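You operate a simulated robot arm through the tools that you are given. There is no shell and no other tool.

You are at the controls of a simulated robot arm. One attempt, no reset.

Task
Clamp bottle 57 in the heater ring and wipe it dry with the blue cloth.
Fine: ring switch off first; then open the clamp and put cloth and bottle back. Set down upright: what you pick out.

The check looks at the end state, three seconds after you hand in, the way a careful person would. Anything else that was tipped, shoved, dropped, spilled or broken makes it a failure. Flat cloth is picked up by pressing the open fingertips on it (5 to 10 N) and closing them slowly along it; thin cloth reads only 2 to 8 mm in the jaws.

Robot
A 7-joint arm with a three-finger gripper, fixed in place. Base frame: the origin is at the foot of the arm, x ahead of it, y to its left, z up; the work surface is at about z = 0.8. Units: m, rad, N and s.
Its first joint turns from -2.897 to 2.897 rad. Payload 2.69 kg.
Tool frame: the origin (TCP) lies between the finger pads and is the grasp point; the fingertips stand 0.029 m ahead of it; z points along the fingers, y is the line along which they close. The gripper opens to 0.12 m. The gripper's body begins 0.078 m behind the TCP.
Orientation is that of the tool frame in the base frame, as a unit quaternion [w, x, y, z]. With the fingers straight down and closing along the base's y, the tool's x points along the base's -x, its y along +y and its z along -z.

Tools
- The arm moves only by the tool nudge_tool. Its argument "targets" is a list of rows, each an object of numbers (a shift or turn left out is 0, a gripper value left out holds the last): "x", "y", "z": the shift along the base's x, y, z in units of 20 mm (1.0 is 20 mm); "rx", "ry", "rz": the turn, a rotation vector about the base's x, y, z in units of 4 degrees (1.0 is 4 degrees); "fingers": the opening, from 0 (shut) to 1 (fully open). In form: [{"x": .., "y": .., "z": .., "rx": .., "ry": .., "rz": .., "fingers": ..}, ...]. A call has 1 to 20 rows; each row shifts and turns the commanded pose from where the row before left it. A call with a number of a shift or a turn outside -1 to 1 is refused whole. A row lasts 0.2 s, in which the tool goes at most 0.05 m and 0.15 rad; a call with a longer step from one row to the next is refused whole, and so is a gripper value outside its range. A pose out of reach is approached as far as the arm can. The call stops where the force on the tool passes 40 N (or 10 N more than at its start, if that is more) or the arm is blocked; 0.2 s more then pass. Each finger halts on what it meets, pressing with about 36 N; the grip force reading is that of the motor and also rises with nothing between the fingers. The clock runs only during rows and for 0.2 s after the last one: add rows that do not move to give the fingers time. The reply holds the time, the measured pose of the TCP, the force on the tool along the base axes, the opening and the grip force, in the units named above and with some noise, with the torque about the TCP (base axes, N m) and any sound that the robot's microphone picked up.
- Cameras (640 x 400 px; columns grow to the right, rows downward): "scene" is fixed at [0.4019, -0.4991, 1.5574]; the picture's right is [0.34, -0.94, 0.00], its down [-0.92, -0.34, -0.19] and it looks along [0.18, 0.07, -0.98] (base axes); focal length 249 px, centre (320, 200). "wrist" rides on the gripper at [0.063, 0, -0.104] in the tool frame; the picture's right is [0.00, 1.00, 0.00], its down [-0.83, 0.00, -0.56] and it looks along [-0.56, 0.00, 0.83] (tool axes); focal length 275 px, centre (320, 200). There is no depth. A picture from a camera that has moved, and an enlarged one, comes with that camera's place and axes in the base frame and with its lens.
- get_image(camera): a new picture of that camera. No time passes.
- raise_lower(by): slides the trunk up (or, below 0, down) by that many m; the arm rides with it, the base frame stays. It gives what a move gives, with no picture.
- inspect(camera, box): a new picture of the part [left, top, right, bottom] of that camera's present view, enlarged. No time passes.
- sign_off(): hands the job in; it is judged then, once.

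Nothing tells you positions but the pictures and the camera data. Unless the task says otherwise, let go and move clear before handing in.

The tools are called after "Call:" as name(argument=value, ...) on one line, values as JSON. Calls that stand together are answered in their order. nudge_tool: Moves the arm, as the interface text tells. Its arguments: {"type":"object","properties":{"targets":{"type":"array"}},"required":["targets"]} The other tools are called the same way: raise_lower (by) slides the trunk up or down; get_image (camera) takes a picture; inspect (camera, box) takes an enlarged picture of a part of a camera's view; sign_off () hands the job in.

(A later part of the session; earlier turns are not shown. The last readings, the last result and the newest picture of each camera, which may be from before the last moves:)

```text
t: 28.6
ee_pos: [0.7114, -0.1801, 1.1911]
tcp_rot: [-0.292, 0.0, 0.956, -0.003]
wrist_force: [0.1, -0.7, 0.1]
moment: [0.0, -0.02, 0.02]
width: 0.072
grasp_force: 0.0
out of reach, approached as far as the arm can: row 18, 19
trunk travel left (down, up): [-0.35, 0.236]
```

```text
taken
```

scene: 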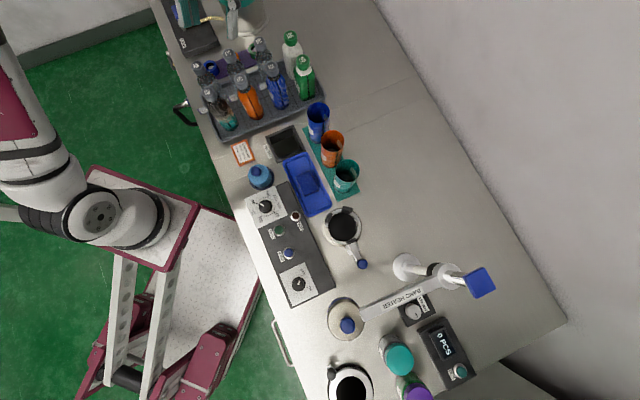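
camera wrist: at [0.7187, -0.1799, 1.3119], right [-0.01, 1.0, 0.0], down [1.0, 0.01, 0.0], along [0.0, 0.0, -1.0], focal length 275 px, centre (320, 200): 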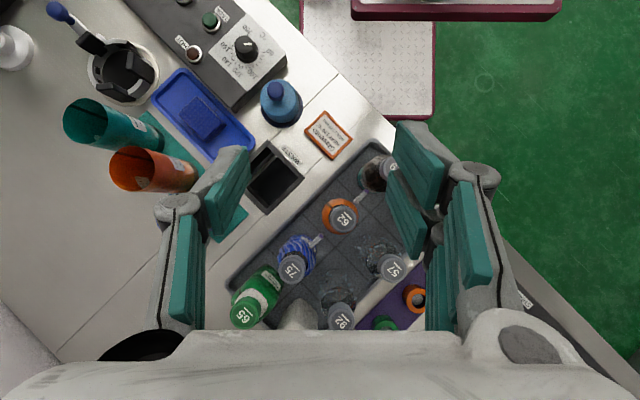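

The camera now looks straight down on the rack, and bottle 57 is in the back row at the right of this view. I'll zoom in on it and its slot.

Call:
inspect(camera="wrist", box=[310, 210, 438, 290])

Call:
inspect(camera="wrist", box=[220, 180, 380, 330])

Call:
inspect(camera="wrist", box=[130, 50, 260, 150])

Call:
inspect(camera="scene", box=[180, 30, 308, 130])

```text
5.00 times, centred on (374, 250) of wrist
camera zoom: at [0.7187, -0.1799, 1.3119], right [-0.01, 1.0, 0.0], down [1.0, 0.01, 0.0], along [0.0, 0.0, -1.0], focal length 1376 px, centre (50, -50)
```

zoom: 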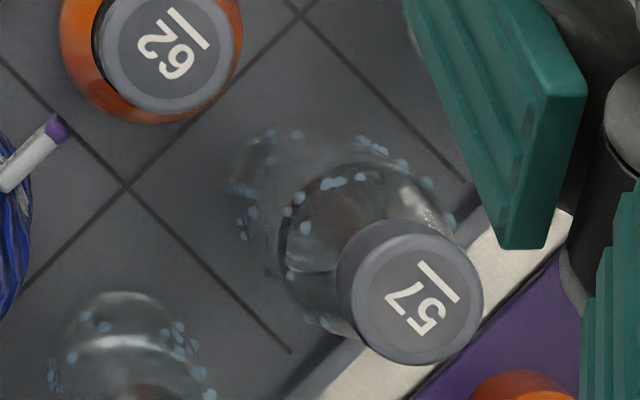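

```text
2.67 times, centred on (300, 255) of wrist
camera zoom: at [0.7187, -0.1799, 1.3119], right [-0.01, 1.0, 0.0], down [1.0, 0.01, 0.0], along [0.0, 0.0, -1.0], focal length 734 px, centre (373, 53)
```

zoom: 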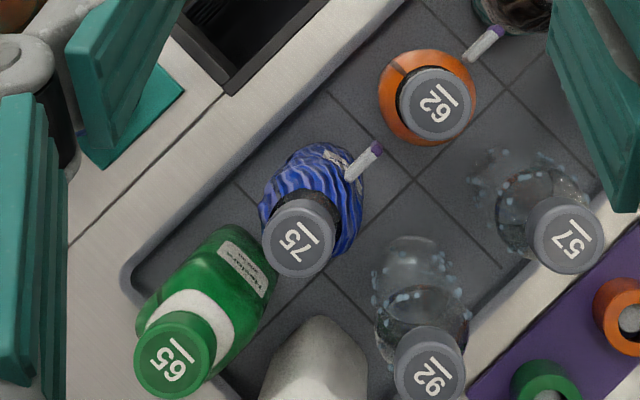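

```text
4.00 times, centred on (195, 100) of wrist
camera zoom: at [0.7187, -0.1799, 1.3119], right [-0.01, 1.0, 0.0], down [1.0, 0.01, 0.0], along [0.0, 0.0, -1.0], focal length 1101 px, centre (820, 600)
```

zoom: 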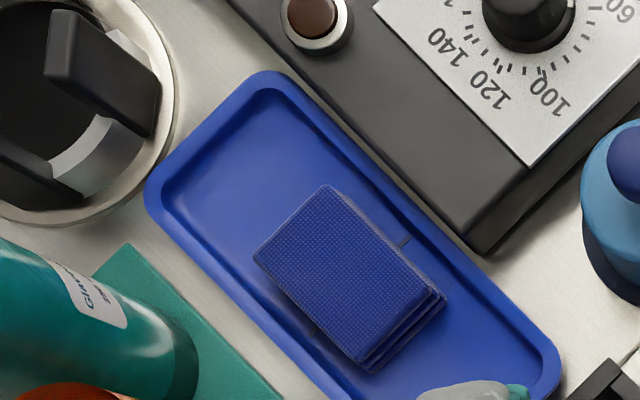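

```text
4.00 times, centred on (244, 80) of scene
camera zoom: at [0.4019, -0.4991, 1.5574], right [0.34, -0.94, 0.0], down [-0.92, -0.34, -0.19], along [0.18, 0.07, -0.98], focal length 995 px, centre (624, 680)
```

zoom: 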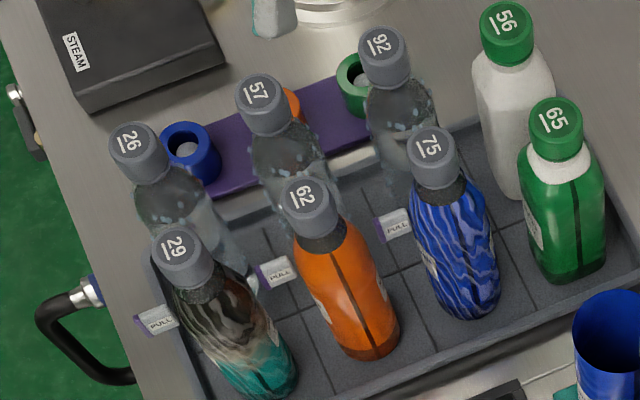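

Bottle 57 is centred in its rack cell at about (0.802, -0.090), with its cap top at z ≈ 0.98. I'll take a closer look at its droplets and the cap before approaching.

Call:
inspect(camera="scene", box=[215, 42, 279, 82])

Call:
inspect(camera="wrist", box=[340, 225, 420, 285])

```text
10.00 times, centred on (247, 62) of scene
camera zoom: at [0.4019, -0.4991, 1.5574], right [0.34, -0.94, 0.0], down [-0.92, -0.34, -0.19], along [0.18, 0.07, -0.98], focal length 2487 px, centre (1050, 1580)
```

zoom: 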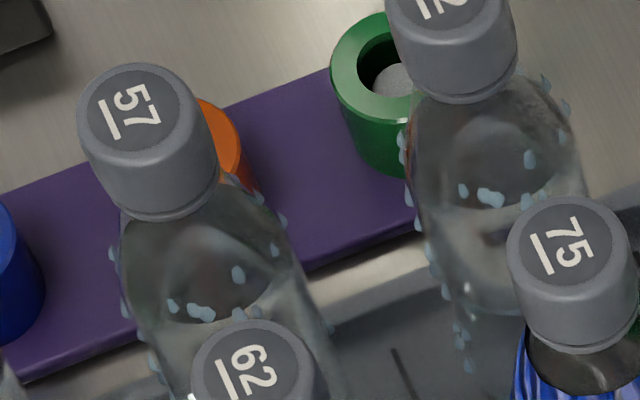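

```text
6.67 times, centred on (380, 255) of wrist
camera zoom: at [0.7187, -0.1799, 1.3119], right [-0.01, 1.0, 0.0], down [1.0, 0.01, 0.0], along [0.0, 0.0, -1.0], focal length 1835 px, centre (-80, -167)
```

zoom: 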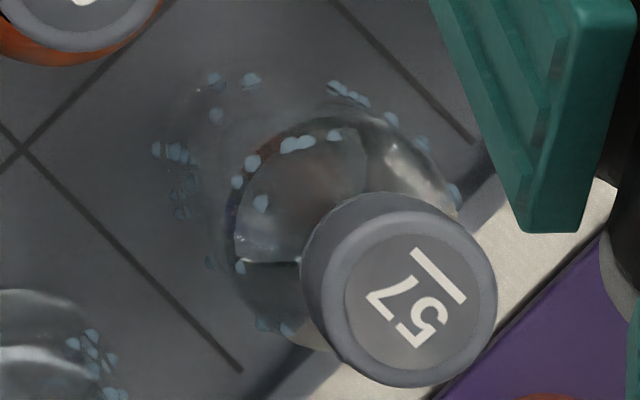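

I'll straighten the tool and move over bottle 57, staying well above the caps.

Call:
nudge_tool(targets=[{"ry": -1}, {"ry": -1}, {"ry": -1}, {"ry": -1}, {"ry": -1}, {"ry": -1}, {"ry": -1}, {"ry": -1}, {"ry": -0.5}, {}])

Call:
get_image(camera="wrist")

```text
t: 30.8
ee_pos: [0.7113, -0.178, 1.1904]
tcp_rot: [0.0, 0.001, 1.0, -0.003]
wrist_force: [-0.5, -0.5, -0.6]
moment: [0.01, 0.03, -0.04]
width: 0.0722
grasp_force: 0.1
trunk travel left (down, up): [-0.35, 0.236]
```

```text
taken
camera wrist: at [0.6491, -0.1792, 1.2944], right [0.0, 1.0, -0.01], down [0.83, 0.01, 0.56], along [0.56, 0.0, -0.83], focal length 275 px, centre (320, 200)
```

wrist: 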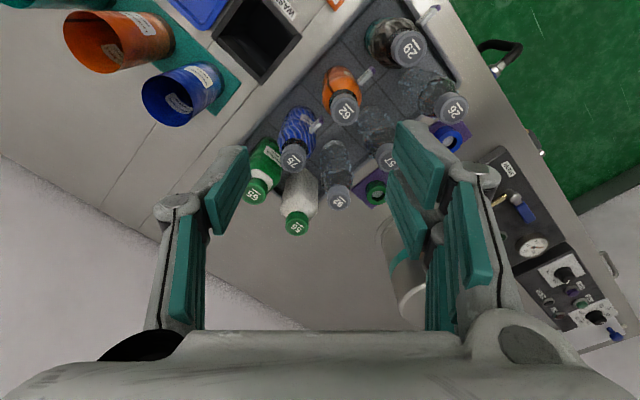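

There's another control panel at the far left with a gauge and dials. I'll read it, to be sure the ring's switch isn't there.

Call:
inspect(camera="wrist", box=[480, 140, 640, 260])

Call:
inspect(camera="wrist", box=[500, 230, 640, 350])

Call:
inspect(camera="wrist", box=[330, 60, 490, 220])

```text
3.33 times, centred on (560, 200) of wrist
camera zoom: at [0.6491, -0.1792, 1.2944], right [0.0, 1.0, -0.01], down [0.83, 0.01, 0.56], along [0.56, 0.0, -0.83], focal length 918 px, centre (-480, 200)
```

zoom: 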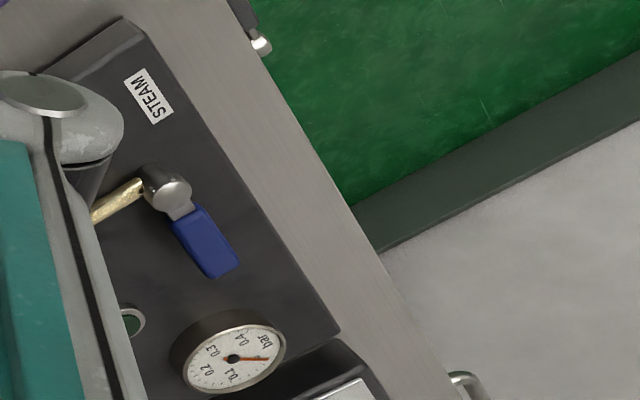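

```text
3.33 times, centred on (570, 290) of wrist
camera zoom: at [0.6491, -0.1792, 1.2944], right [0.0, 1.0, -0.01], down [0.83, 0.01, 0.56], along [0.56, 0.0, -0.83], focal length 918 px, centre (-513, -100)
```

zoom: 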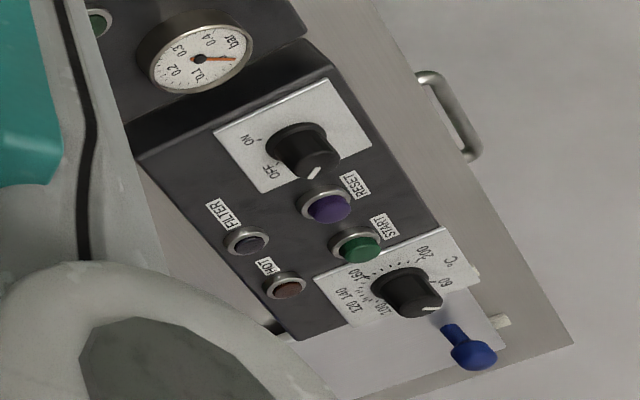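

```text
2.50 times, centred on (410, 140) of wrist
camera zoom: at [0.6491, -0.1792, 1.2944], right [0.0, 1.0, -0.01], down [0.83, 0.01, 0.56], along [0.56, 0.0, -0.83], focal length 688 px, centre (95, 350)
```

zoom: 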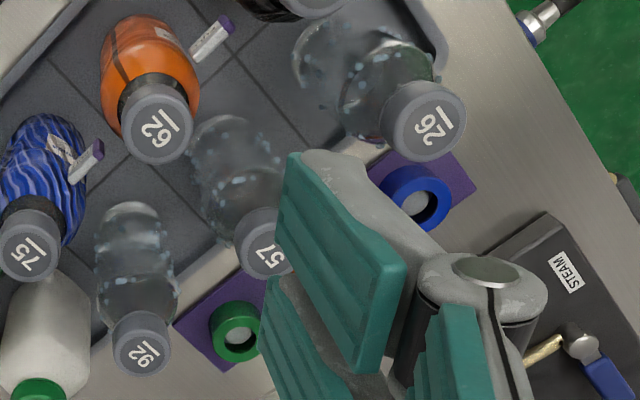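

That panel belongs to the steam station and its own switch points to OFF, so the console I used is the ring's. Now I'll move over bottle 57 and go down to just above the cap.

Call:
nudge_tool(targets=[{"x": 0.9, "y": 0.87}, {"x": 0.9, "y": 0.87}, {"x": 0.9, "y": 0.87}, {"x": 0.9, "y": 0.87}, {"x": 0.9, "y": 0.87, "rx": 0.08}, {"z": -1}, {"z": -1}, {"z": -1}, {"z": -1}, {"z": -0.9}, {"z": -0.8}, {}])

Call:
get_image(camera="wrist")

Call:
inspect(camera="scene", box=[180, 20, 308, 100])

```text
t: 33.4
ee_pos: [0.7997, -0.0922, 1.077]
tcp_rot: [0.0, 0.0, 1.0, 0.0]
wrist_force: [-1.0, -1.1, 0.3]
moment: [-0.02, -0.03, 0.0]
width: 0.0718
grasp_force: 0.0
trunk travel left (down, up): [-0.35, 0.236]
```

```text
taken
camera wrist: at [0.7389, -0.0933, 1.18], right [0.0, 1.0, 0.0], down [0.83, 0.0, 0.56], along [0.56, 0.0, -0.83], focal length 275 px, centre (320, 200)
```

wrist: 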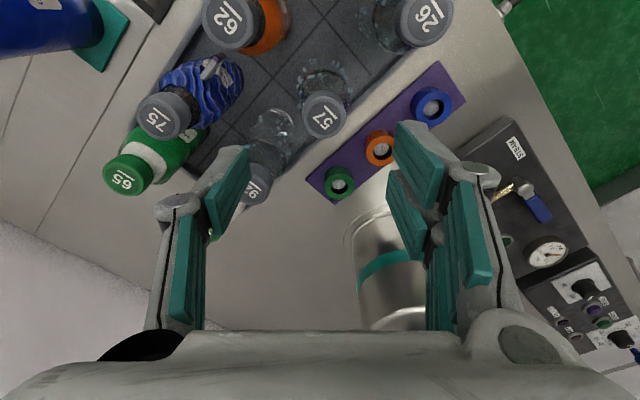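

```text
5.00 times, centred on (244, 60) of scene
camera zoom: at [0.4019, -0.4991, 1.5574], right [0.34, -0.94, 0.0], down [-0.92, -0.34, -0.19], along [0.18, 0.07, -0.98], focal length 1244 px, centre (700, 900)
```

zoom: 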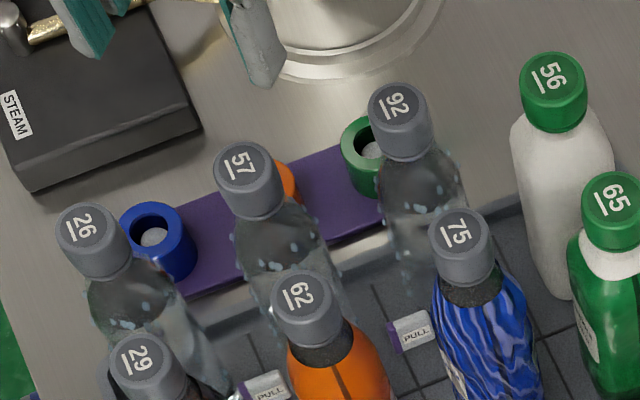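

The cap is centred under the fingers at (0.800, -0.091), top at about z = 0.975. I'll go down so the pads cover the cap, then close.

Call:
nudge_tool(targets=[{"z": -0.8, "y": 0.04}, {"z": -0.8}, {"z": -0.8}, {"z": -0.8}, {"z": -0.8}, {"z": -0.8}, {"z": -0.2}, {}])

Call:
inspect(camera="wrist", box=[200, 80, 440, 230])

Call:
inspect(camera="scene", box=[180, 20, 308, 100])

```text
t: 35.2
ee_pos: [0.8007, -0.0913, 0.9762]
tcp_rot: [0.0, -0.001, 1.0, 0.0]
wrist_force: [-1.2, -0.3, -0.3]
moment: [0.0, 0.02, 0.0]
width: 0.072
grasp_force: 0.0
trunk travel left (down, up): [-0.35, 0.236]
```

```text
2.67 times, centred on (320, 155) of wrist
camera zoom: at [0.7393, -0.0924, 1.0797], right [0.0, 1.0, 0.0], down [0.83, 0.0, 0.56], along [0.56, 0.0, -0.83], focal length 734 px, centre (320, 320)
```

zoom: 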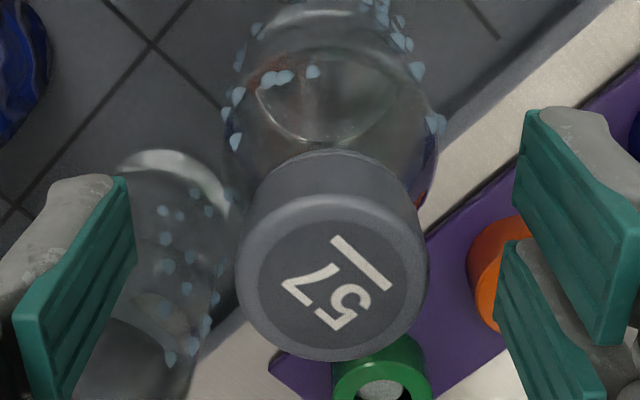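

```text
5.00 times, centred on (244, 60) of scene
camera zoom: at [0.4019, -0.4991, 1.5574], right [0.34, -0.94, 0.0], down [-0.92, -0.34, -0.19], along [0.18, 0.07, -0.98], focal length 1244 px, centre (700, 900)
```

zoom: 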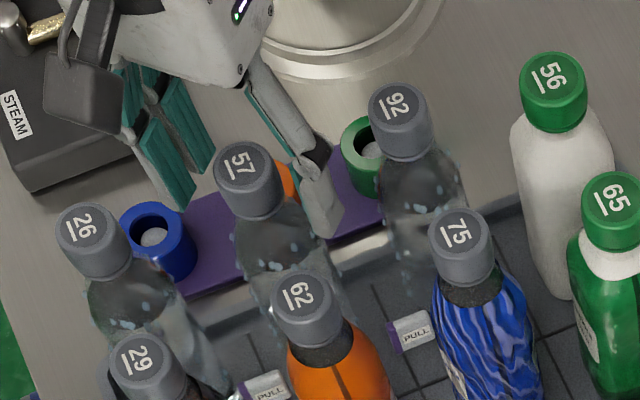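

The cap sits between the pads, level with the TCP. Closing on it slowly.

Call:
nudge_tool(targets=[{"y": 0.08, "fingers": 0.5}, {"fingers": 0.4}, {"fingers": 0.32}, {"fingers": 0.26}, {"fingers": 0.2}, {"fingers": 0.15}, {"fingers": 0.15}])

Call:
inspect(camera="wrist", box=[200, 80, 440, 230])

```text
t: 36.8
ee_pos: [0.8003, -0.0899, 0.9753]
tcp_rot: [0.0, 0.0, 1.0, 0.0]
wrist_force: [-0.3, -0.3, 0.3]
moment: [0.06, -0.01, -0.02]
width: 0.0315
grasp_force: 36.2
trunk travel left (down, up): [-0.35, 0.236]
```

```text
2.67 times, centred on (320, 155) of wrist
camera zoom: at [0.7394, -0.0907, 1.08], right [0.0, 1.0, 0.0], down [0.83, 0.0, 0.56], along [0.56, 0.0, -0.83], focal length 734 px, centre (320, 320)
```

zoom: 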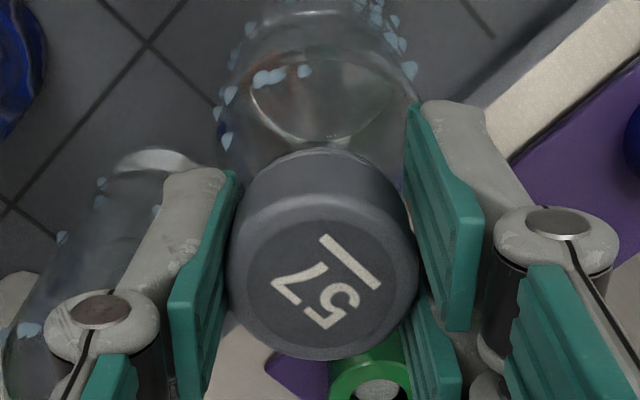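

The cap is held firmly at 31.5 mm. I'll lift a little first and watch the load.

Call:
nudge_tool(targets=[{"z": 0.3}, {"z": 0.5}, {"z": 0.7}, {"z": 0.7}, {"z": 0.7}, {}])

Call:
inspect(camera="scene", box=[180, 20, 308, 100])

Call:
get_image(camera="wrist")

```text
t: 38.2
ee_pos: [0.8009, -0.0893, 1.0348]
tcp_rot: [0.0, 0.001, 1.0, 0.0]
wrist_force: [-0.2, 0.1, -2.6]
moment: [-0.03, -0.04, 0.02]
width: 0.0314
grasp_force: 35.6
trunk travel left (down, up): [-0.35, 0.236]
```

```text
5.00 times, centred on (244, 60) of scene
camera zoom: at [0.4019, -0.4991, 1.5574], right [0.34, -0.94, 0.0], down [-0.92, -0.34, -0.19], along [0.18, 0.07, -0.98], focal length 1244 px, centre (700, 900)
```

zoom: 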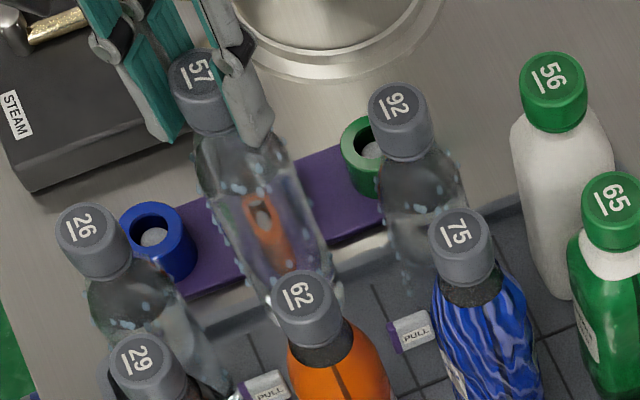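

```text
taken
camera wrist: at [0.74, -0.0905, 1.138], right [0.0, 1.0, 0.0], down [0.83, 0.0, 0.56], along [0.56, 0.0, -0.83], focal length 275 px, centre (320, 200)
```

wrist: 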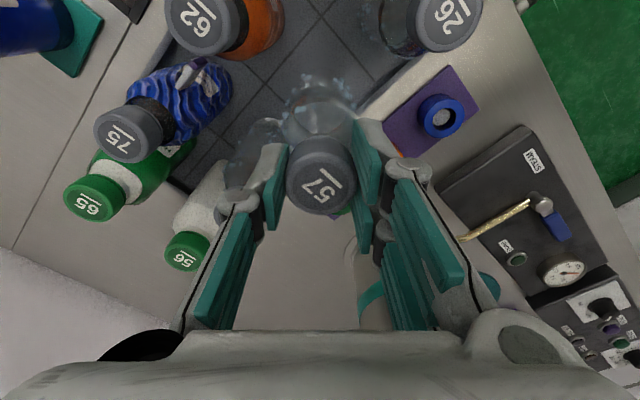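

Bottle 57 is lifting cleanly and weighs about 0.26 kg. I'll raise it above all the caps.

Call:
nudge_tool(targets=[{"z": 0.8}, {"z": 0.9}, {"z": 0.9}, {"z": 0.9}, {"z": 0.9}, {"z": 0.9}, {"z": 0.9}, {"z": 0.9}, {"z": 0.9}, {"z": 0.9}, {"z": 0.9}, {}])

Call:
get_image(camera="scene")

```text
t: 40.8
ee_pos: [0.8022, -0.0905, 1.2311]
tcp_rot: [0.0, 0.0, 1.0, -0.001]
wrist_force: [0.0, -0.5, -2.7]
moment: [0.0, 0.01, -0.01]
width: 0.0316
grasp_force: 35.5
trunk travel left (down, up): [-0.35, 0.236]
```

```text
taken
```

scene: 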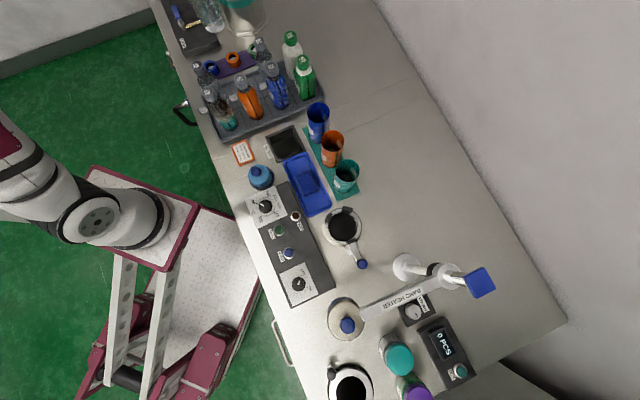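

The bottle hangs clear of everything with its base at about z = 1.065. I'll carry it over to the ring.

Call:
nudge_tool(targets=[{"x": -0.4, "y": -0.5}, {"x": -0.7, "y": -1}, {"x": -0.7, "y": -1}, {"x": -0.7, "y": -1}, {"x": -0.7, "y": -1}, {"x": -0.7, "y": -1}, {"x": -0.7, "y": -1}, {"x": -0.7, "y": -1}, {"x": -0.7, "y": -1}, {"x": -0.7, "y": -1}, {"x": -0.7, "y": -1}, {"x": -0.7, "y": -1}, {"x": -0.7, "y": -1}, {"x": -0.7, "y": -1}, {"x": -0.7, "y": -1}, {"x": -0.7, "y": -1}, {"x": -0.7, "y": -1}, {"x": -0.7, "y": -1}, {"x": -0.7, "y": -1}, {"x": -0.7, "y": -1}])

Call:
nudge_tool(targets=[{"x": -0.7, "y": -1}, {"x": -0.6, "y": -0.8}, {"x": -0.3, "y": -0.4}, {}, {}])

Call:
get_image(camera="wrist")

Call:
get_image(camera="scene")

```text
t: 45.0
ee_pos: [0.5267, -0.4789, 1.2315]
tcp_rot: [0.001, 0.0, 1.0, -0.001]
wrist_force: [0.5, 1.2, -2.7]
moment: [-0.05, -0.01, 0.01]
width: 0.0314
grasp_force: 35.3
trunk travel left (down, up): [-0.35, 0.236]
```

```text
t: 46.2
ee_pos: [0.4955, -0.5247, 1.2301]
tcp_rot: [0.001, 0.0, 1.0, 0.001]
wrist_force: [-0.3, 0.1, -2.3]
moment: [0.01, -0.02, -0.02]
width: 0.0312
grasp_force: 36.2
trunk travel left (down, up): [-0.35, 0.236]
```

```text
taken
camera wrist: at [0.4333, -0.5251, 1.3345], right [0.0, 1.0, 0.0], down [0.83, 0.0, 0.56], along [0.56, 0.0, -0.83], focal length 275 px, centre (320, 200)
```

wrist: 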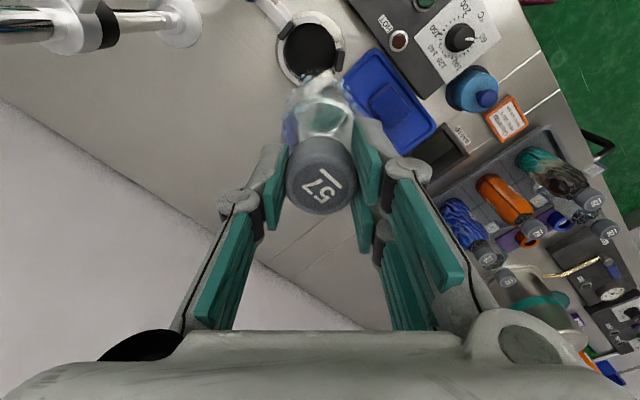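

```text
taken
```

scene: 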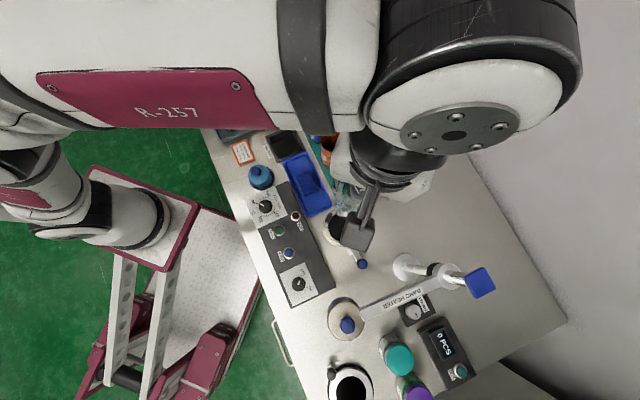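

I'm nearly above the ring. I'll re-measure the ring from this pose before going down.

Call:
inspect(camera="wrist", box=[256, 0, 384, 80])

Call:
inspect(camera="scene", box=[290, 180, 418, 280])

```text
5.00 times, centred on (320, 40) of wrist
camera zoom: at [0.4333, -0.5251, 1.3345], right [0.0, 1.0, 0.0], down [0.83, 0.0, 0.56], along [0.56, 0.0, -0.83], focal length 1376 px, centre (320, 1000)
```

zoom: 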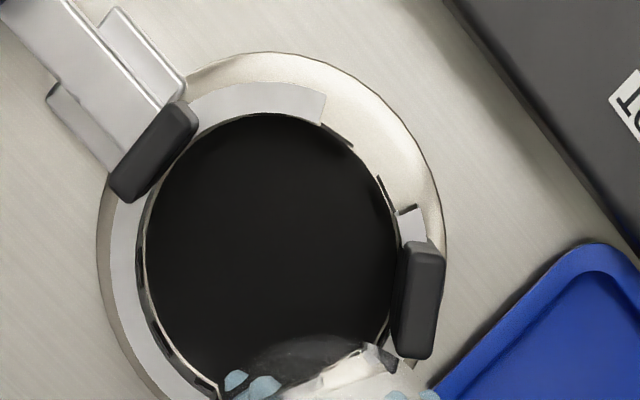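

```text
4.00 times, centred on (354, 230) of scene
camera zoom: at [0.4019, -0.4991, 1.5574], right [0.34, -0.94, 0.0], down [-0.92, -0.34, -0.19], along [0.18, 0.07, -0.98], focal length 995 px, centre (184, 80)
```

zoom: 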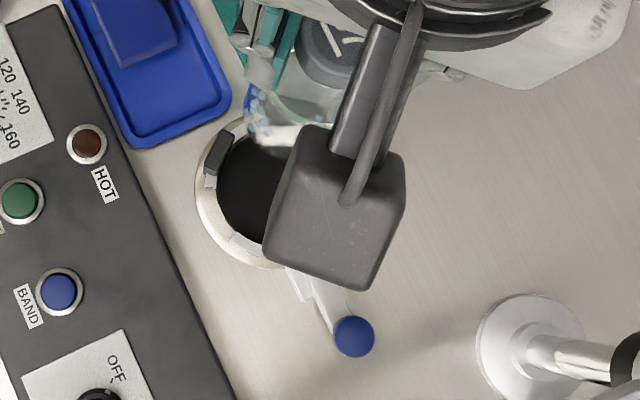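

The ring centre comes out consistently at (0.485, -0.540). I'll line the bottle up there, lower it to just above the pads, and check.

Call:
nudge_tool(targets=[{"x": -0.38, "y": -0.64}, {"z": -0.8}, {"z": -0.9}, {"z": -0.9}, {"z": -0.9}, {"z": -0.9}, {"z": -0.9}, {"z": -0.9}, {"z": -0.9}, {"z": -0.9}, {"z": -0.5}, {}])

Call:
get_image(camera="wrist")

Call:
inspect(camera="scene", box=[290, 180, 418, 280])

```text
t: 48.8
ee_pos: [0.4873, -0.5373, 1.0624]
tcp_rot: [0.0, 0.0, 1.0, 0.0]
wrist_force: [1.0, -0.7, -3.0]
moment: [0.02, 0.04, 0.01]
width: 0.0312
grasp_force: 36.1
trunk travel left (down, up): [-0.35, 0.236]
```

```text
taken
camera wrist: at [0.4254, -0.5374, 1.1648], right [0.0, 1.0, 0.0], down [0.83, 0.0, 0.56], along [0.56, 0.0, -0.83], focal length 275 px, centre (320, 200)
```

wrist: 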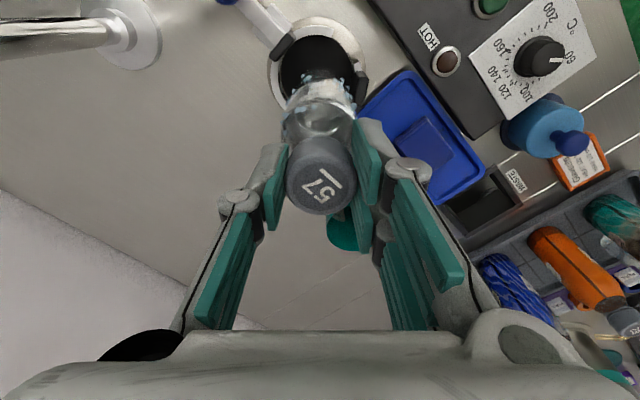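

```text
4.00 times, centred on (354, 230) of scene
camera zoom: at [0.4019, -0.4991, 1.5574], right [0.34, -0.94, 0.0], down [-0.92, -0.34, -0.19], along [0.18, 0.07, -0.98], focal length 995 px, centre (184, 80)
```

zoom: 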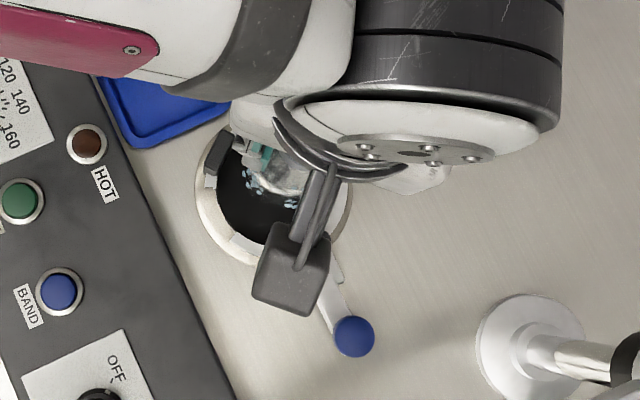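

Call:
inspect(camera="wrist", box=[256, 10, 384, 90])

Call:
inspect(camera="wrist", box=[270, 60, 370, 160])

```text
5.00 times, centred on (320, 50) of wrist
camera zoom: at [0.4254, -0.5374, 1.1648], right [0.0, 1.0, 0.0], down [0.83, 0.0, 0.56], along [0.56, 0.0, -0.83], focal length 1376 px, centre (320, 950)
```

zoom: 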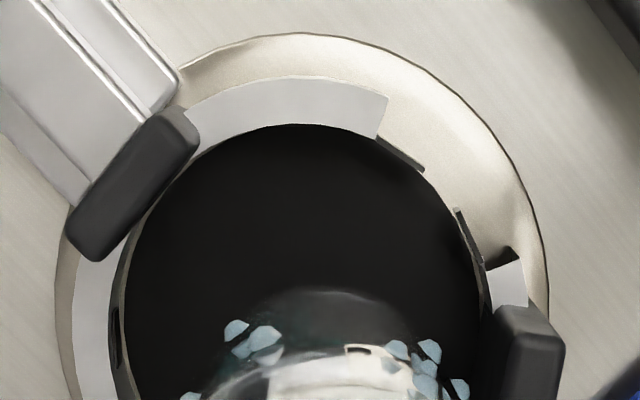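

```text
4.00 times, centred on (320, 110) of wrist
camera zoom: at [0.4254, -0.5374, 1.1648], right [0.0, 1.0, 0.0], down [0.83, 0.0, 0.56], along [0.56, 0.0, -0.83], focal length 1101 px, centre (320, 560)
```

zoom: 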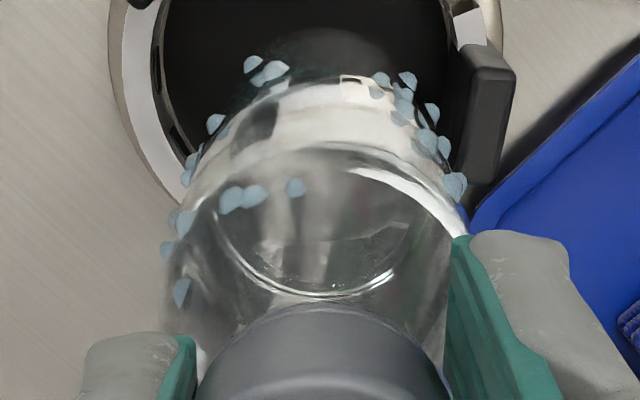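

The bottle is centred over the opening. I'll lower it between the pads with decreasing steps.

Call:
nudge_tool(targets=[{"z": -0.6}, {"z": -0.6}, {"z": -0.6}, {"z": -0.6}, {"z": -0.5}, {}])

Call:
get_image(camera="wrist")

Call:
inspect(camera="scene", box=[290, 180, 418, 280])

```text
t: 50.2
ee_pos: [0.4871, -0.5372, 1.0017]
tcp_rot: [0.0, 0.0, 1.0, 0.0]
wrist_force: [0.2, 1.0, -2.7]
moment: [-0.04, 0.05, -0.01]
width: 0.0313
grasp_force: 36.3
trunk travel left (down, up): [-0.35, 0.236]
```

```text
taken
camera wrist: at [0.4256, -0.5376, 1.1064], right [0.0, 1.0, 0.0], down [0.83, 0.0, 0.56], along [0.56, 0.0, -0.83], focal length 275 px, centre (320, 200)
```

wrist: 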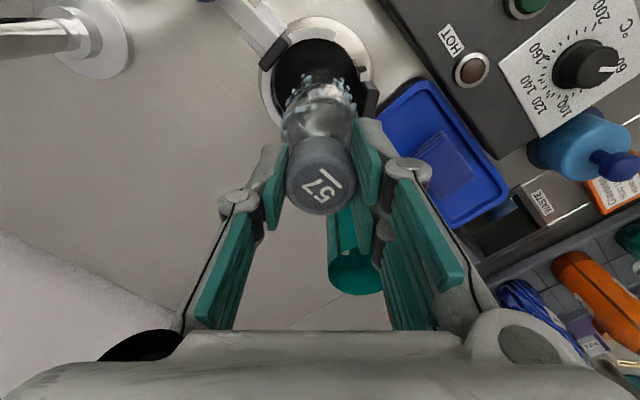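

```text
4.00 times, centred on (354, 230) of scene
camera zoom: at [0.4019, -0.4991, 1.5574], right [0.34, -0.94, 0.0], down [-0.92, -0.34, -0.19], along [0.18, 0.07, -0.98], focal length 995 px, centre (184, 80)
```

zoom: 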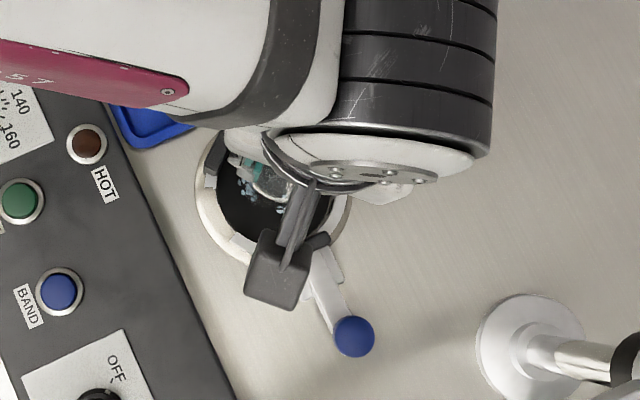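

Still free. I'll carry on down in small steps until the floor is felt.

Call:
nudge_tool(targets=[{"z": -0.25}, {"z": -0.25}, {"z": -0.2}, {"z": -0.15}, {}])

Call:
inspect(camera="wrist", box=[240, 10, 400, 130])

```text
t: 51.4
ee_pos: [0.487, -0.5375, 0.9839]
tcp_rot: [0.001, 0.0, 1.0, 0.0]
wrist_force: [0.0, 0.3, -1.6]
moment: [-0.03, -0.01, 0.01]
width: 0.0317
grasp_force: 36.6
trunk travel left (down, up): [-0.35, 0.236]
```

```text
3.33 times, centred on (320, 70) of wrist
camera zoom: at [0.4256, -0.5378, 1.089], right [0.0, 1.0, 0.0], down [0.83, 0.0, 0.56], along [0.56, 0.0, -0.83], focal length 918 px, centre (320, 633)
```

zoom: 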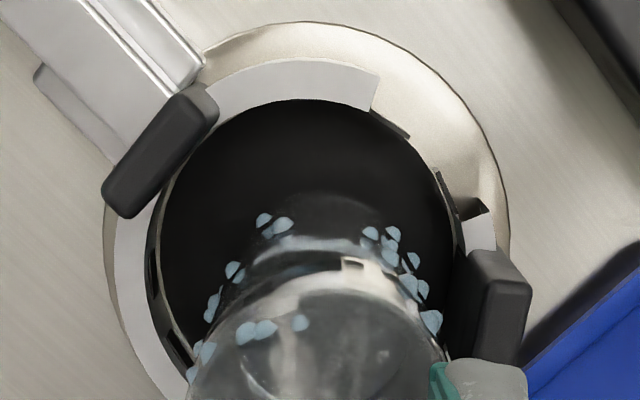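

Call:
nudge_tool(targets=[{"z": -0.12}, {"z": -0.12}, {"z": -0.12}, {}])

```text
t: 52.4
ee_pos: [0.4872, -0.5375, 0.978]
tcp_rot: [0.0, -0.001, 1.0, 0.0]
wrist_force: [0.3, 0.4, -2.7]
moment: [-0.01, 0.0, -0.01]
width: 0.0312
grasp_force: 36.3
trunk travel left (down, up): [-0.35, 0.236]
```

Still hanging free at TCP z = 0.978, so I'll go on down gently.

Call:
nudge_tool(targets=[{"z": -0.1}, {"z": -0.1}, {"z": -0.1}, {}])

Call:
nudge_tool(targets=[{"z": -0.08}, {"z": -0.08}, {}])

```text
t: 53.4
ee_pos: [0.4876, -0.5372, 0.9744]
tcp_rot: [0.001, 0.0, 1.0, -0.002]
wrist_force: [1.6, 0.7, 29.0]
moment: [0.01, -0.18, 0.01]
width: 0.0316
grasp_force: 36.3
trunk travel left (down, up): [-0.35, 0.236]
```

```text
t: 54.2
ee_pos: [0.4882, -0.5369, 0.9707]
tcp_rot: [0.001, 0.0, 1.0, -0.001]
wrist_force: [3.6, -1.9, 32.0]
moment: [-0.18, -0.24, -0.02]
width: 0.0311
grasp_force: 35.9
trunk travel left (down, up): [-0.35, 0.236]
```

The floor was felt at about TCP z = 0.975, and I'm pressing with 30 N, so I'll ease off upward.

Call:
nudge_tool(targets=[{"z": 0.08}, {"z": 0.08}, {}])

Call:
inspect(camera="wrist", box=[240, 10, 400, 130])

```text
t: 55.0
ee_pos: [0.4856, -0.5374, 0.9703]
tcp_rot: [0.0, 0.001, 1.0, 0.002]
wrist_force: [1.3, -1.9, 2.4]
moment: [-0.31, -0.24, -0.03]
width: 0.0312
grasp_force: 36.0
trunk travel left (down, up): [-0.35, 0.236]
```

```text
3.33 times, centred on (320, 70) of wrist
camera zoom: at [0.4251, -0.5367, 1.0746], right [0.0, 1.0, 0.0], down [0.83, 0.0, 0.55], along [0.55, 0.01, -0.83], focal length 918 px, centre (320, 633)
```

zoom: 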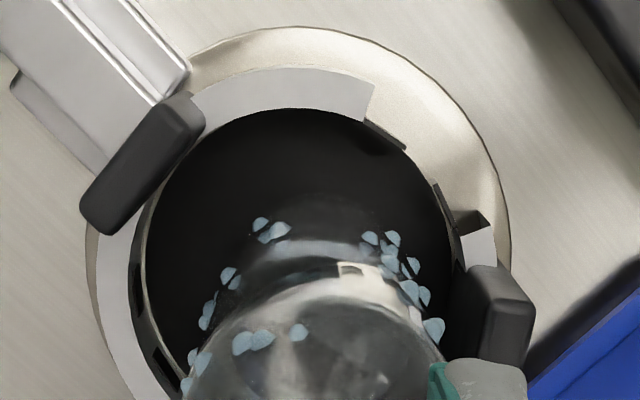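

The bottle rests lightly on the ring floor. I'll lift it 3 mm, ease it toward the two fixed pads to reduce the sliding when clamping, and feel for contact.

Call:
nudge_tool(targets=[{"z": 0.15}, {"x": 0.1, "y": 0.1}, {"x": 0.1, "y": 0.1}, {}])

Call:
inspect(camera="wrist", box=[240, 10, 400, 130])

```text
t: 56.0
ee_pos: [0.4906, -0.5322, 0.9752]
tcp_rot: [-0.001, 0.0, 1.0, 0.0]
wrist_force: [-0.7, -0.8, -2.8]
moment: [-0.01, 0.04, -0.01]
width: 0.0312
grasp_force: 36.1
trunk travel left (down, up): [-0.35, 0.236]
```

```text
3.33 times, centred on (320, 70) of wrist
camera zoom: at [0.4294, -0.5333, 1.079], right [0.0, 1.0, 0.0], down [0.83, 0.0, 0.56], along [0.56, 0.0, -0.83], focal length 918 px, centre (320, 633)
```

zoom: 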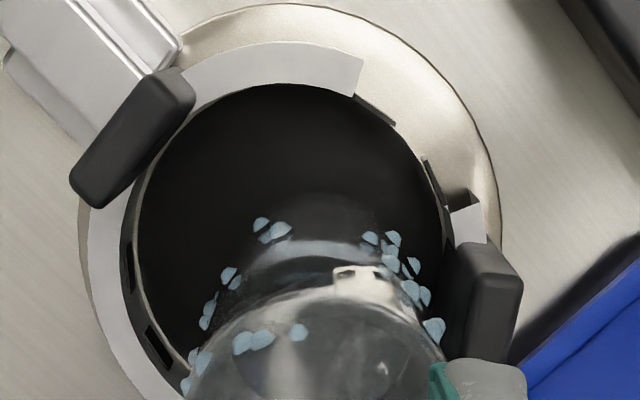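

Call:
nudge_tool(targets=[{"x": 0.08, "y": 0.08}, {"x": 0.08, "y": 0.08}, {}])

```text
t: 56.8
ee_pos: [0.4934, -0.5292, 0.9752]
tcp_rot: [0.0, 0.0, 1.0, 0.0]
wrist_force: [-0.3, 0.1, -3.2]
moment: [0.0, 0.02, 0.06]
width: 0.0315
grasp_force: 36.1
trunk travel left (down, up): [-0.35, 0.236]
```

Call:
nudge_tool(targets=[{"x": 0.1, "y": 0.08}, {}])

Call:
inspect(camera="wrist", box=[240, 10, 400, 130])

```text
t: 57.4
ee_pos: [0.4956, -0.5275, 0.9757]
tcp_rot: [0.0, 0.0, 1.0, 0.0]
wrist_force: [-0.6, -0.8, -2.9]
moment: [-0.12, 0.13, 0.01]
width: 0.0314
grasp_force: 35.9
trunk travel left (down, up): [-0.35, 0.236]
```

```text
3.33 times, centred on (320, 70) of wrist
camera zoom: at [0.4347, -0.5288, 1.0792], right [0.0, 1.0, 0.0], down [0.83, 0.0, 0.56], along [0.56, 0.0, -0.83], focal length 918 px, centre (320, 633)
```

zoom: 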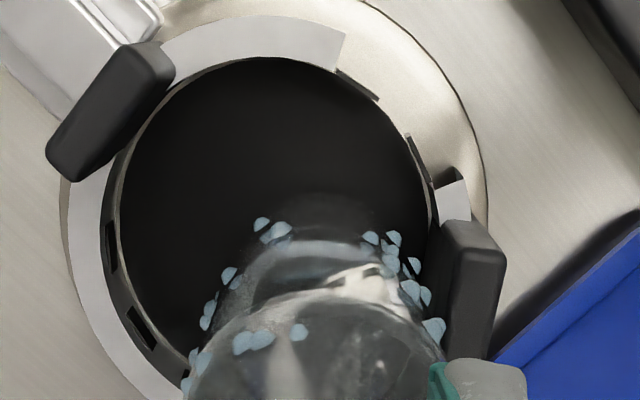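

A slight moment on both axes shows the bottle now just touches both fixed pads. I'll lower it the last 3 mm and let go.

Call:
nudge_tool(targets=[{"x": -0.03, "y": -0.03, "z": -0.1}, {"z": -0.08}, {}])

```text
t: 58.2
ee_pos: [0.4956, -0.5287, 0.9715]
tcp_rot: [0.0, -0.001, 1.0, -0.001]
wrist_force: [-0.2, 0.9, -1.6]
moment: [-0.04, 0.03, 0.02]
width: 0.0311
grasp_force: 35.9
trunk travel left (down, up): [-0.35, 0.236]
```

Call:
nudge_tool(targets=[{"z": -0.04}, {"z": -0.04}, {}])

```text
t: 59.0
ee_pos: [0.4951, -0.5291, 0.9719]
tcp_rot: [0.0, 0.001, 1.0, -0.001]
wrist_force: [-0.3, 1.4, 7.6]
moment: [0.24, 0.13, -0.01]
width: 0.0314
grasp_force: 36.0
trunk travel left (down, up): [-0.35, 0.236]
```

The bottle is on the floor at about 7 N. I'll open the fingers gently and rise straight up.

Call:
nudge_tool(targets=[{"fingers": 0.32}, {"fingers": 0.4}, {"fingers": 0.5}, {"fingers": 0.6}, {}])

Call:
inspect(camera="wrist", box=[200, 80, 440, 230])

```text
t: 60.2
ee_pos: [0.4955, -0.5285, 0.9692]
tcp_rot: [0.001, 0.0, 1.0, 0.0]
wrist_force: [-0.1, 0.1, -0.2]
moment: [-0.04, 0.0, 0.01]
width: 0.0718
grasp_force: 0.0
trunk travel left (down, up): [-0.35, 0.236]
```

```text
2.67 times, centred on (320, 155) of wrist
camera zoom: at [0.434, -0.5294, 1.0738], right [0.0, 1.0, 0.0], down [0.83, 0.0, 0.56], along [0.56, 0.0, -0.83], focal length 734 px, centre (320, 320)
```

zoom: 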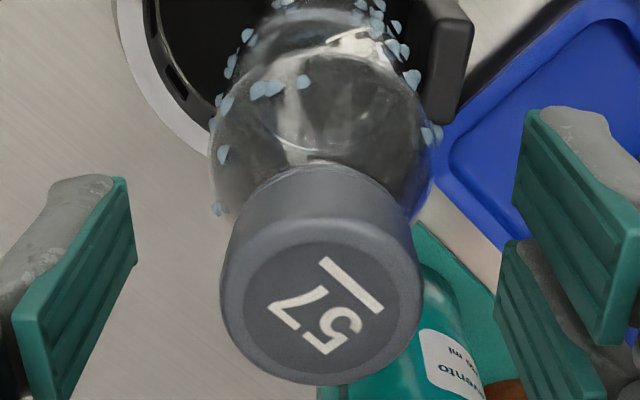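

The bottle stands free in the ring. Rising straight up and away.

Call:
nudge_tool(targets=[{"z": 0.6}, {"z": 0.9}, {"z": 0.9}, {"z": 0.9}, {"z": 0.9}, {"z": 0.9}, {"z": 0.9}, {"z": 0.9}, {"z": 0.9}, {"z": 0.9}, {}])

Call:
get_image(camera="wrist")

Call:
get_image(camera="scene")

```text
t: 62.6
ee_pos: [0.4972, -0.5281, 1.1442]
tcp_rot: [-0.001, 0.001, 1.0, 0.0]
wrist_force: [1.1, 0.0, -0.4]
moment: [0.0, 0.04, 0.0]
width: 0.072
grasp_force: 0.1
trunk travel left (down, up): [-0.35, 0.236]
```

```text
taken
camera wrist: at [0.4348, -0.5289, 1.2476], right [0.0, 1.0, 0.0], down [0.83, 0.0, 0.56], along [0.56, 0.0, -0.83], focal length 275 px, centre (320, 200)
```

wrist: 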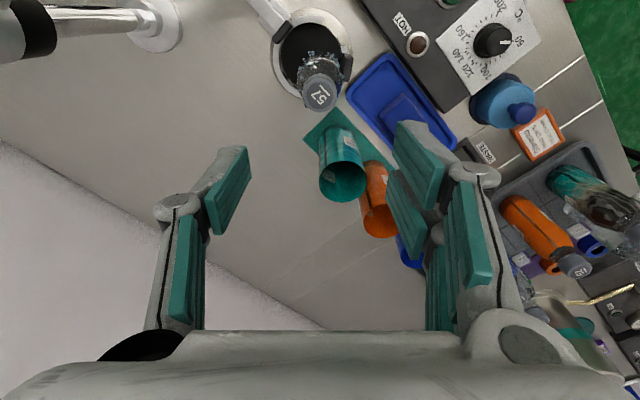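

```text
taken
```

scene: 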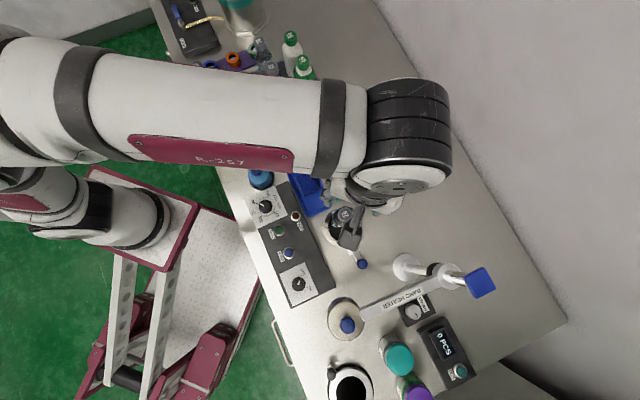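

Bottle 57 stands in the ring. To work the blue lever knob while keeping the wrist clear of the band-heater arm, I'll turn the tool 45° and tilt the hand back over the ring side, high up.

Call:
nudge_tool(targets=[{"rz": 0.9, "x": -0.4, "y": -0.4}, {"rz": 0.95, "x": -0.4, "y": -0.4}, {"rz": 0.95, "x": -0.4, "y": -0.4}, {"rz": 0.95, "x": -0.4, "y": -0.4}, {"rz": 0.95, "x": -0.4, "y": -0.4}, {"rz": 0.95, "x": -0.4, "y": -0.4}, {"rz": 0.95, "x": -0.4, "y": -0.4}, {"rz": 0.95, "x": -0.4, "y": -0.4}, {"rz": 0.95, "x": -0.4, "y": -0.4}, {"rz": 0.95, "x": -0.4, "y": -0.4}, {"rz": 0.95, "x": -0.4, "y": -0.4}, {"rz": 0.85, "x": -0.3, "y": -0.35}, {}])

Call:
get_image(camera="wrist")

Call:
get_image(camera="scene")

```text
t: 65.4
ee_pos: [0.4015, -0.6231, 1.1438]
tcp_rot: [0.0, -0.383, 0.924, 0.0]
wrist_force: [0.8, 0.0, -0.6]
moment: [0.02, 0.0, -0.02]
width: 0.072
grasp_force: 0.1
trunk travel left (down, up): [-0.35, 0.236]
```

```text
taken
camera wrist: at [0.3589, -0.6689, 1.2482], right [-0.71, 0.7, 0.0], down [0.58, 0.59, 0.56], along [0.39, 0.4, -0.83], focal length 275 px, centre (320, 200)
```

wrist: 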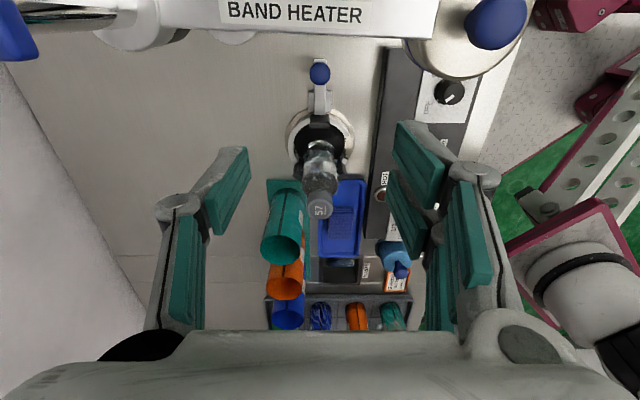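

```text
taken
```

scene: 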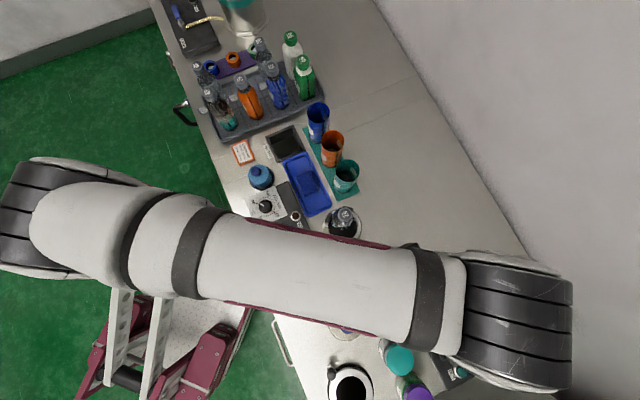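

The forearm now reaches close to the column, so straight-down lowering here would be risky. I'll lean the hand toward the bottle side (up high first) and watch the arm's clearance.

Call:
nudge_tool(targets=[{"rx": -0.68, "ry": 0.68}, {"rx": -0.68, "ry": 0.68}, {"rx": -0.68, "ry": 0.68}, {"rx": -0.68, "ry": 0.68}, {"rx": -0.68, "ry": 0.68}, {"rx": -0.68, "ry": 0.68}, {"rx": -0.68, "ry": 0.68}, {"rx": -0.68, "ry": 0.68}, {}])

Call:
get_image(camera="wrist")

Call:
get_image(camera="scene")

```text
t: 67.4
ee_pos: [0.402, -0.6228, 1.1442]
tcp_rot: [-0.244, -0.369, 0.891, -0.102]
wrist_force: [-1.2, -0.1, 0.0]
moment: [0.02, 0.03, -0.04]
width: 0.0719
grasp_force: 0.0
trunk travel left (down, up): [-0.35, 0.236]
```

```text
taken
camera wrist: at [0.4027, -0.6245, 1.2656], right [-0.71, 0.7, 0.0], down [0.7, 0.71, 0.05], along [0.03, 0.04, -1.0], focal length 275 px, centre (320, 200)
```

wrist: 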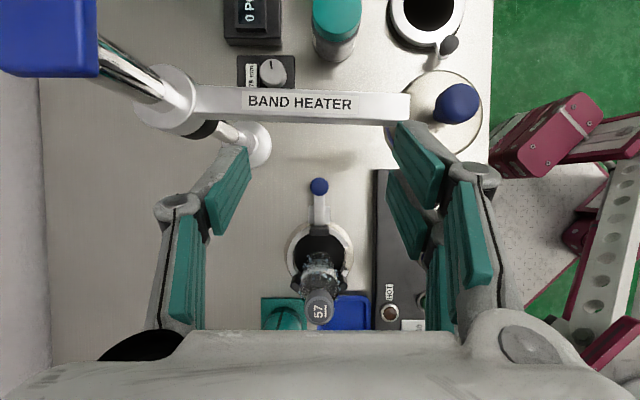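

```text
taken
```

scene: 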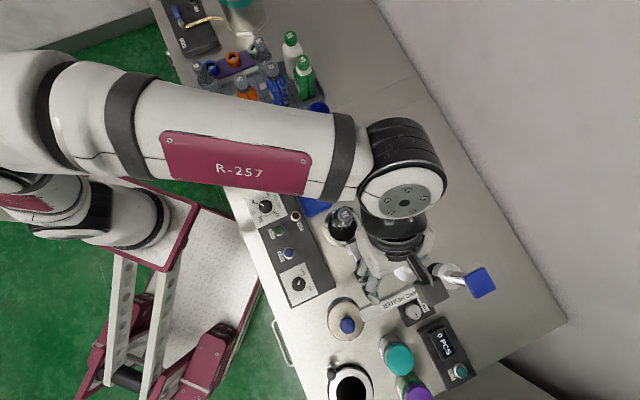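

With this lean, the forearm is well clear of the column, and the camera looks straight down on the lever. I'll zoom in on the lever, jaw and bottle.

Call:
inspect(camera="wrist", box=[270, 165, 370, 245])

Call:
inspect(camera="wrist", box=[270, 220, 390, 330])

Call:
inspect(camera="scene", box=[310, 190, 470, 310])

```text
5.00 times, centred on (320, 205) of wrist
camera zoom: at [0.4027, -0.6245, 1.2656], right [-0.71, 0.7, 0.0], down [0.7, 0.71, 0.05], along [0.03, 0.04, -1.0], focal length 1376 px, centre (320, 175)
```

zoom: 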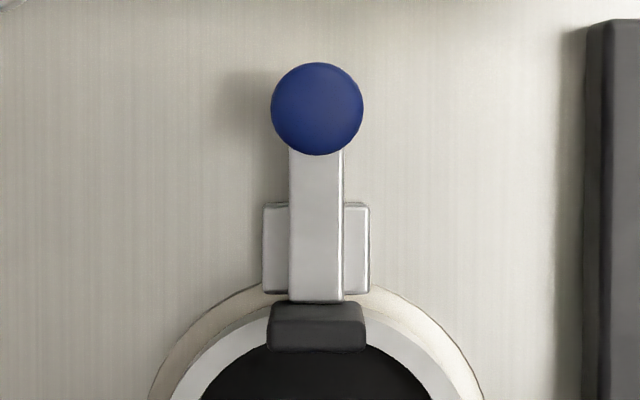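

```text
3.64 times, centred on (330, 275) of wrist
camera zoom: at [0.4027, -0.6245, 1.2656], right [-0.71, 0.7, 0.0], down [0.7, 0.71, 0.05], along [0.03, 0.04, -1.0], focal length 1001 px, centre (284, -73)
```

zoom: 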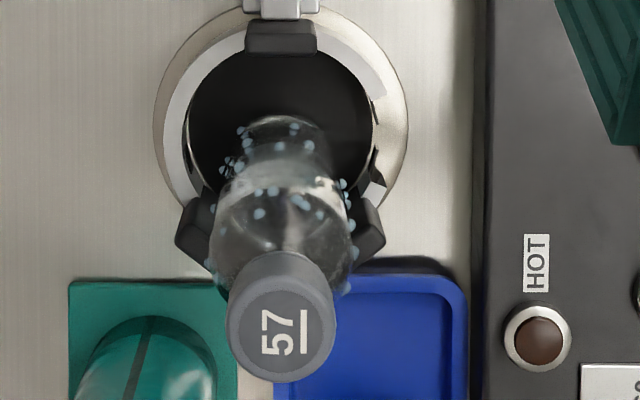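

```text
3.33 times, centred on (390, 250) of scene
camera zoom: at [0.4019, -0.4991, 1.5574], right [0.34, -0.94, 0.0], down [-0.92, -0.34, -0.19], along [0.18, 0.07, -0.98], focal length 829 px, centre (87, 33)
```

zoom: 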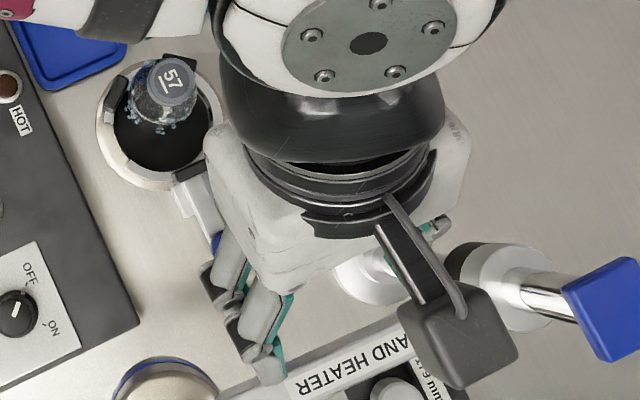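

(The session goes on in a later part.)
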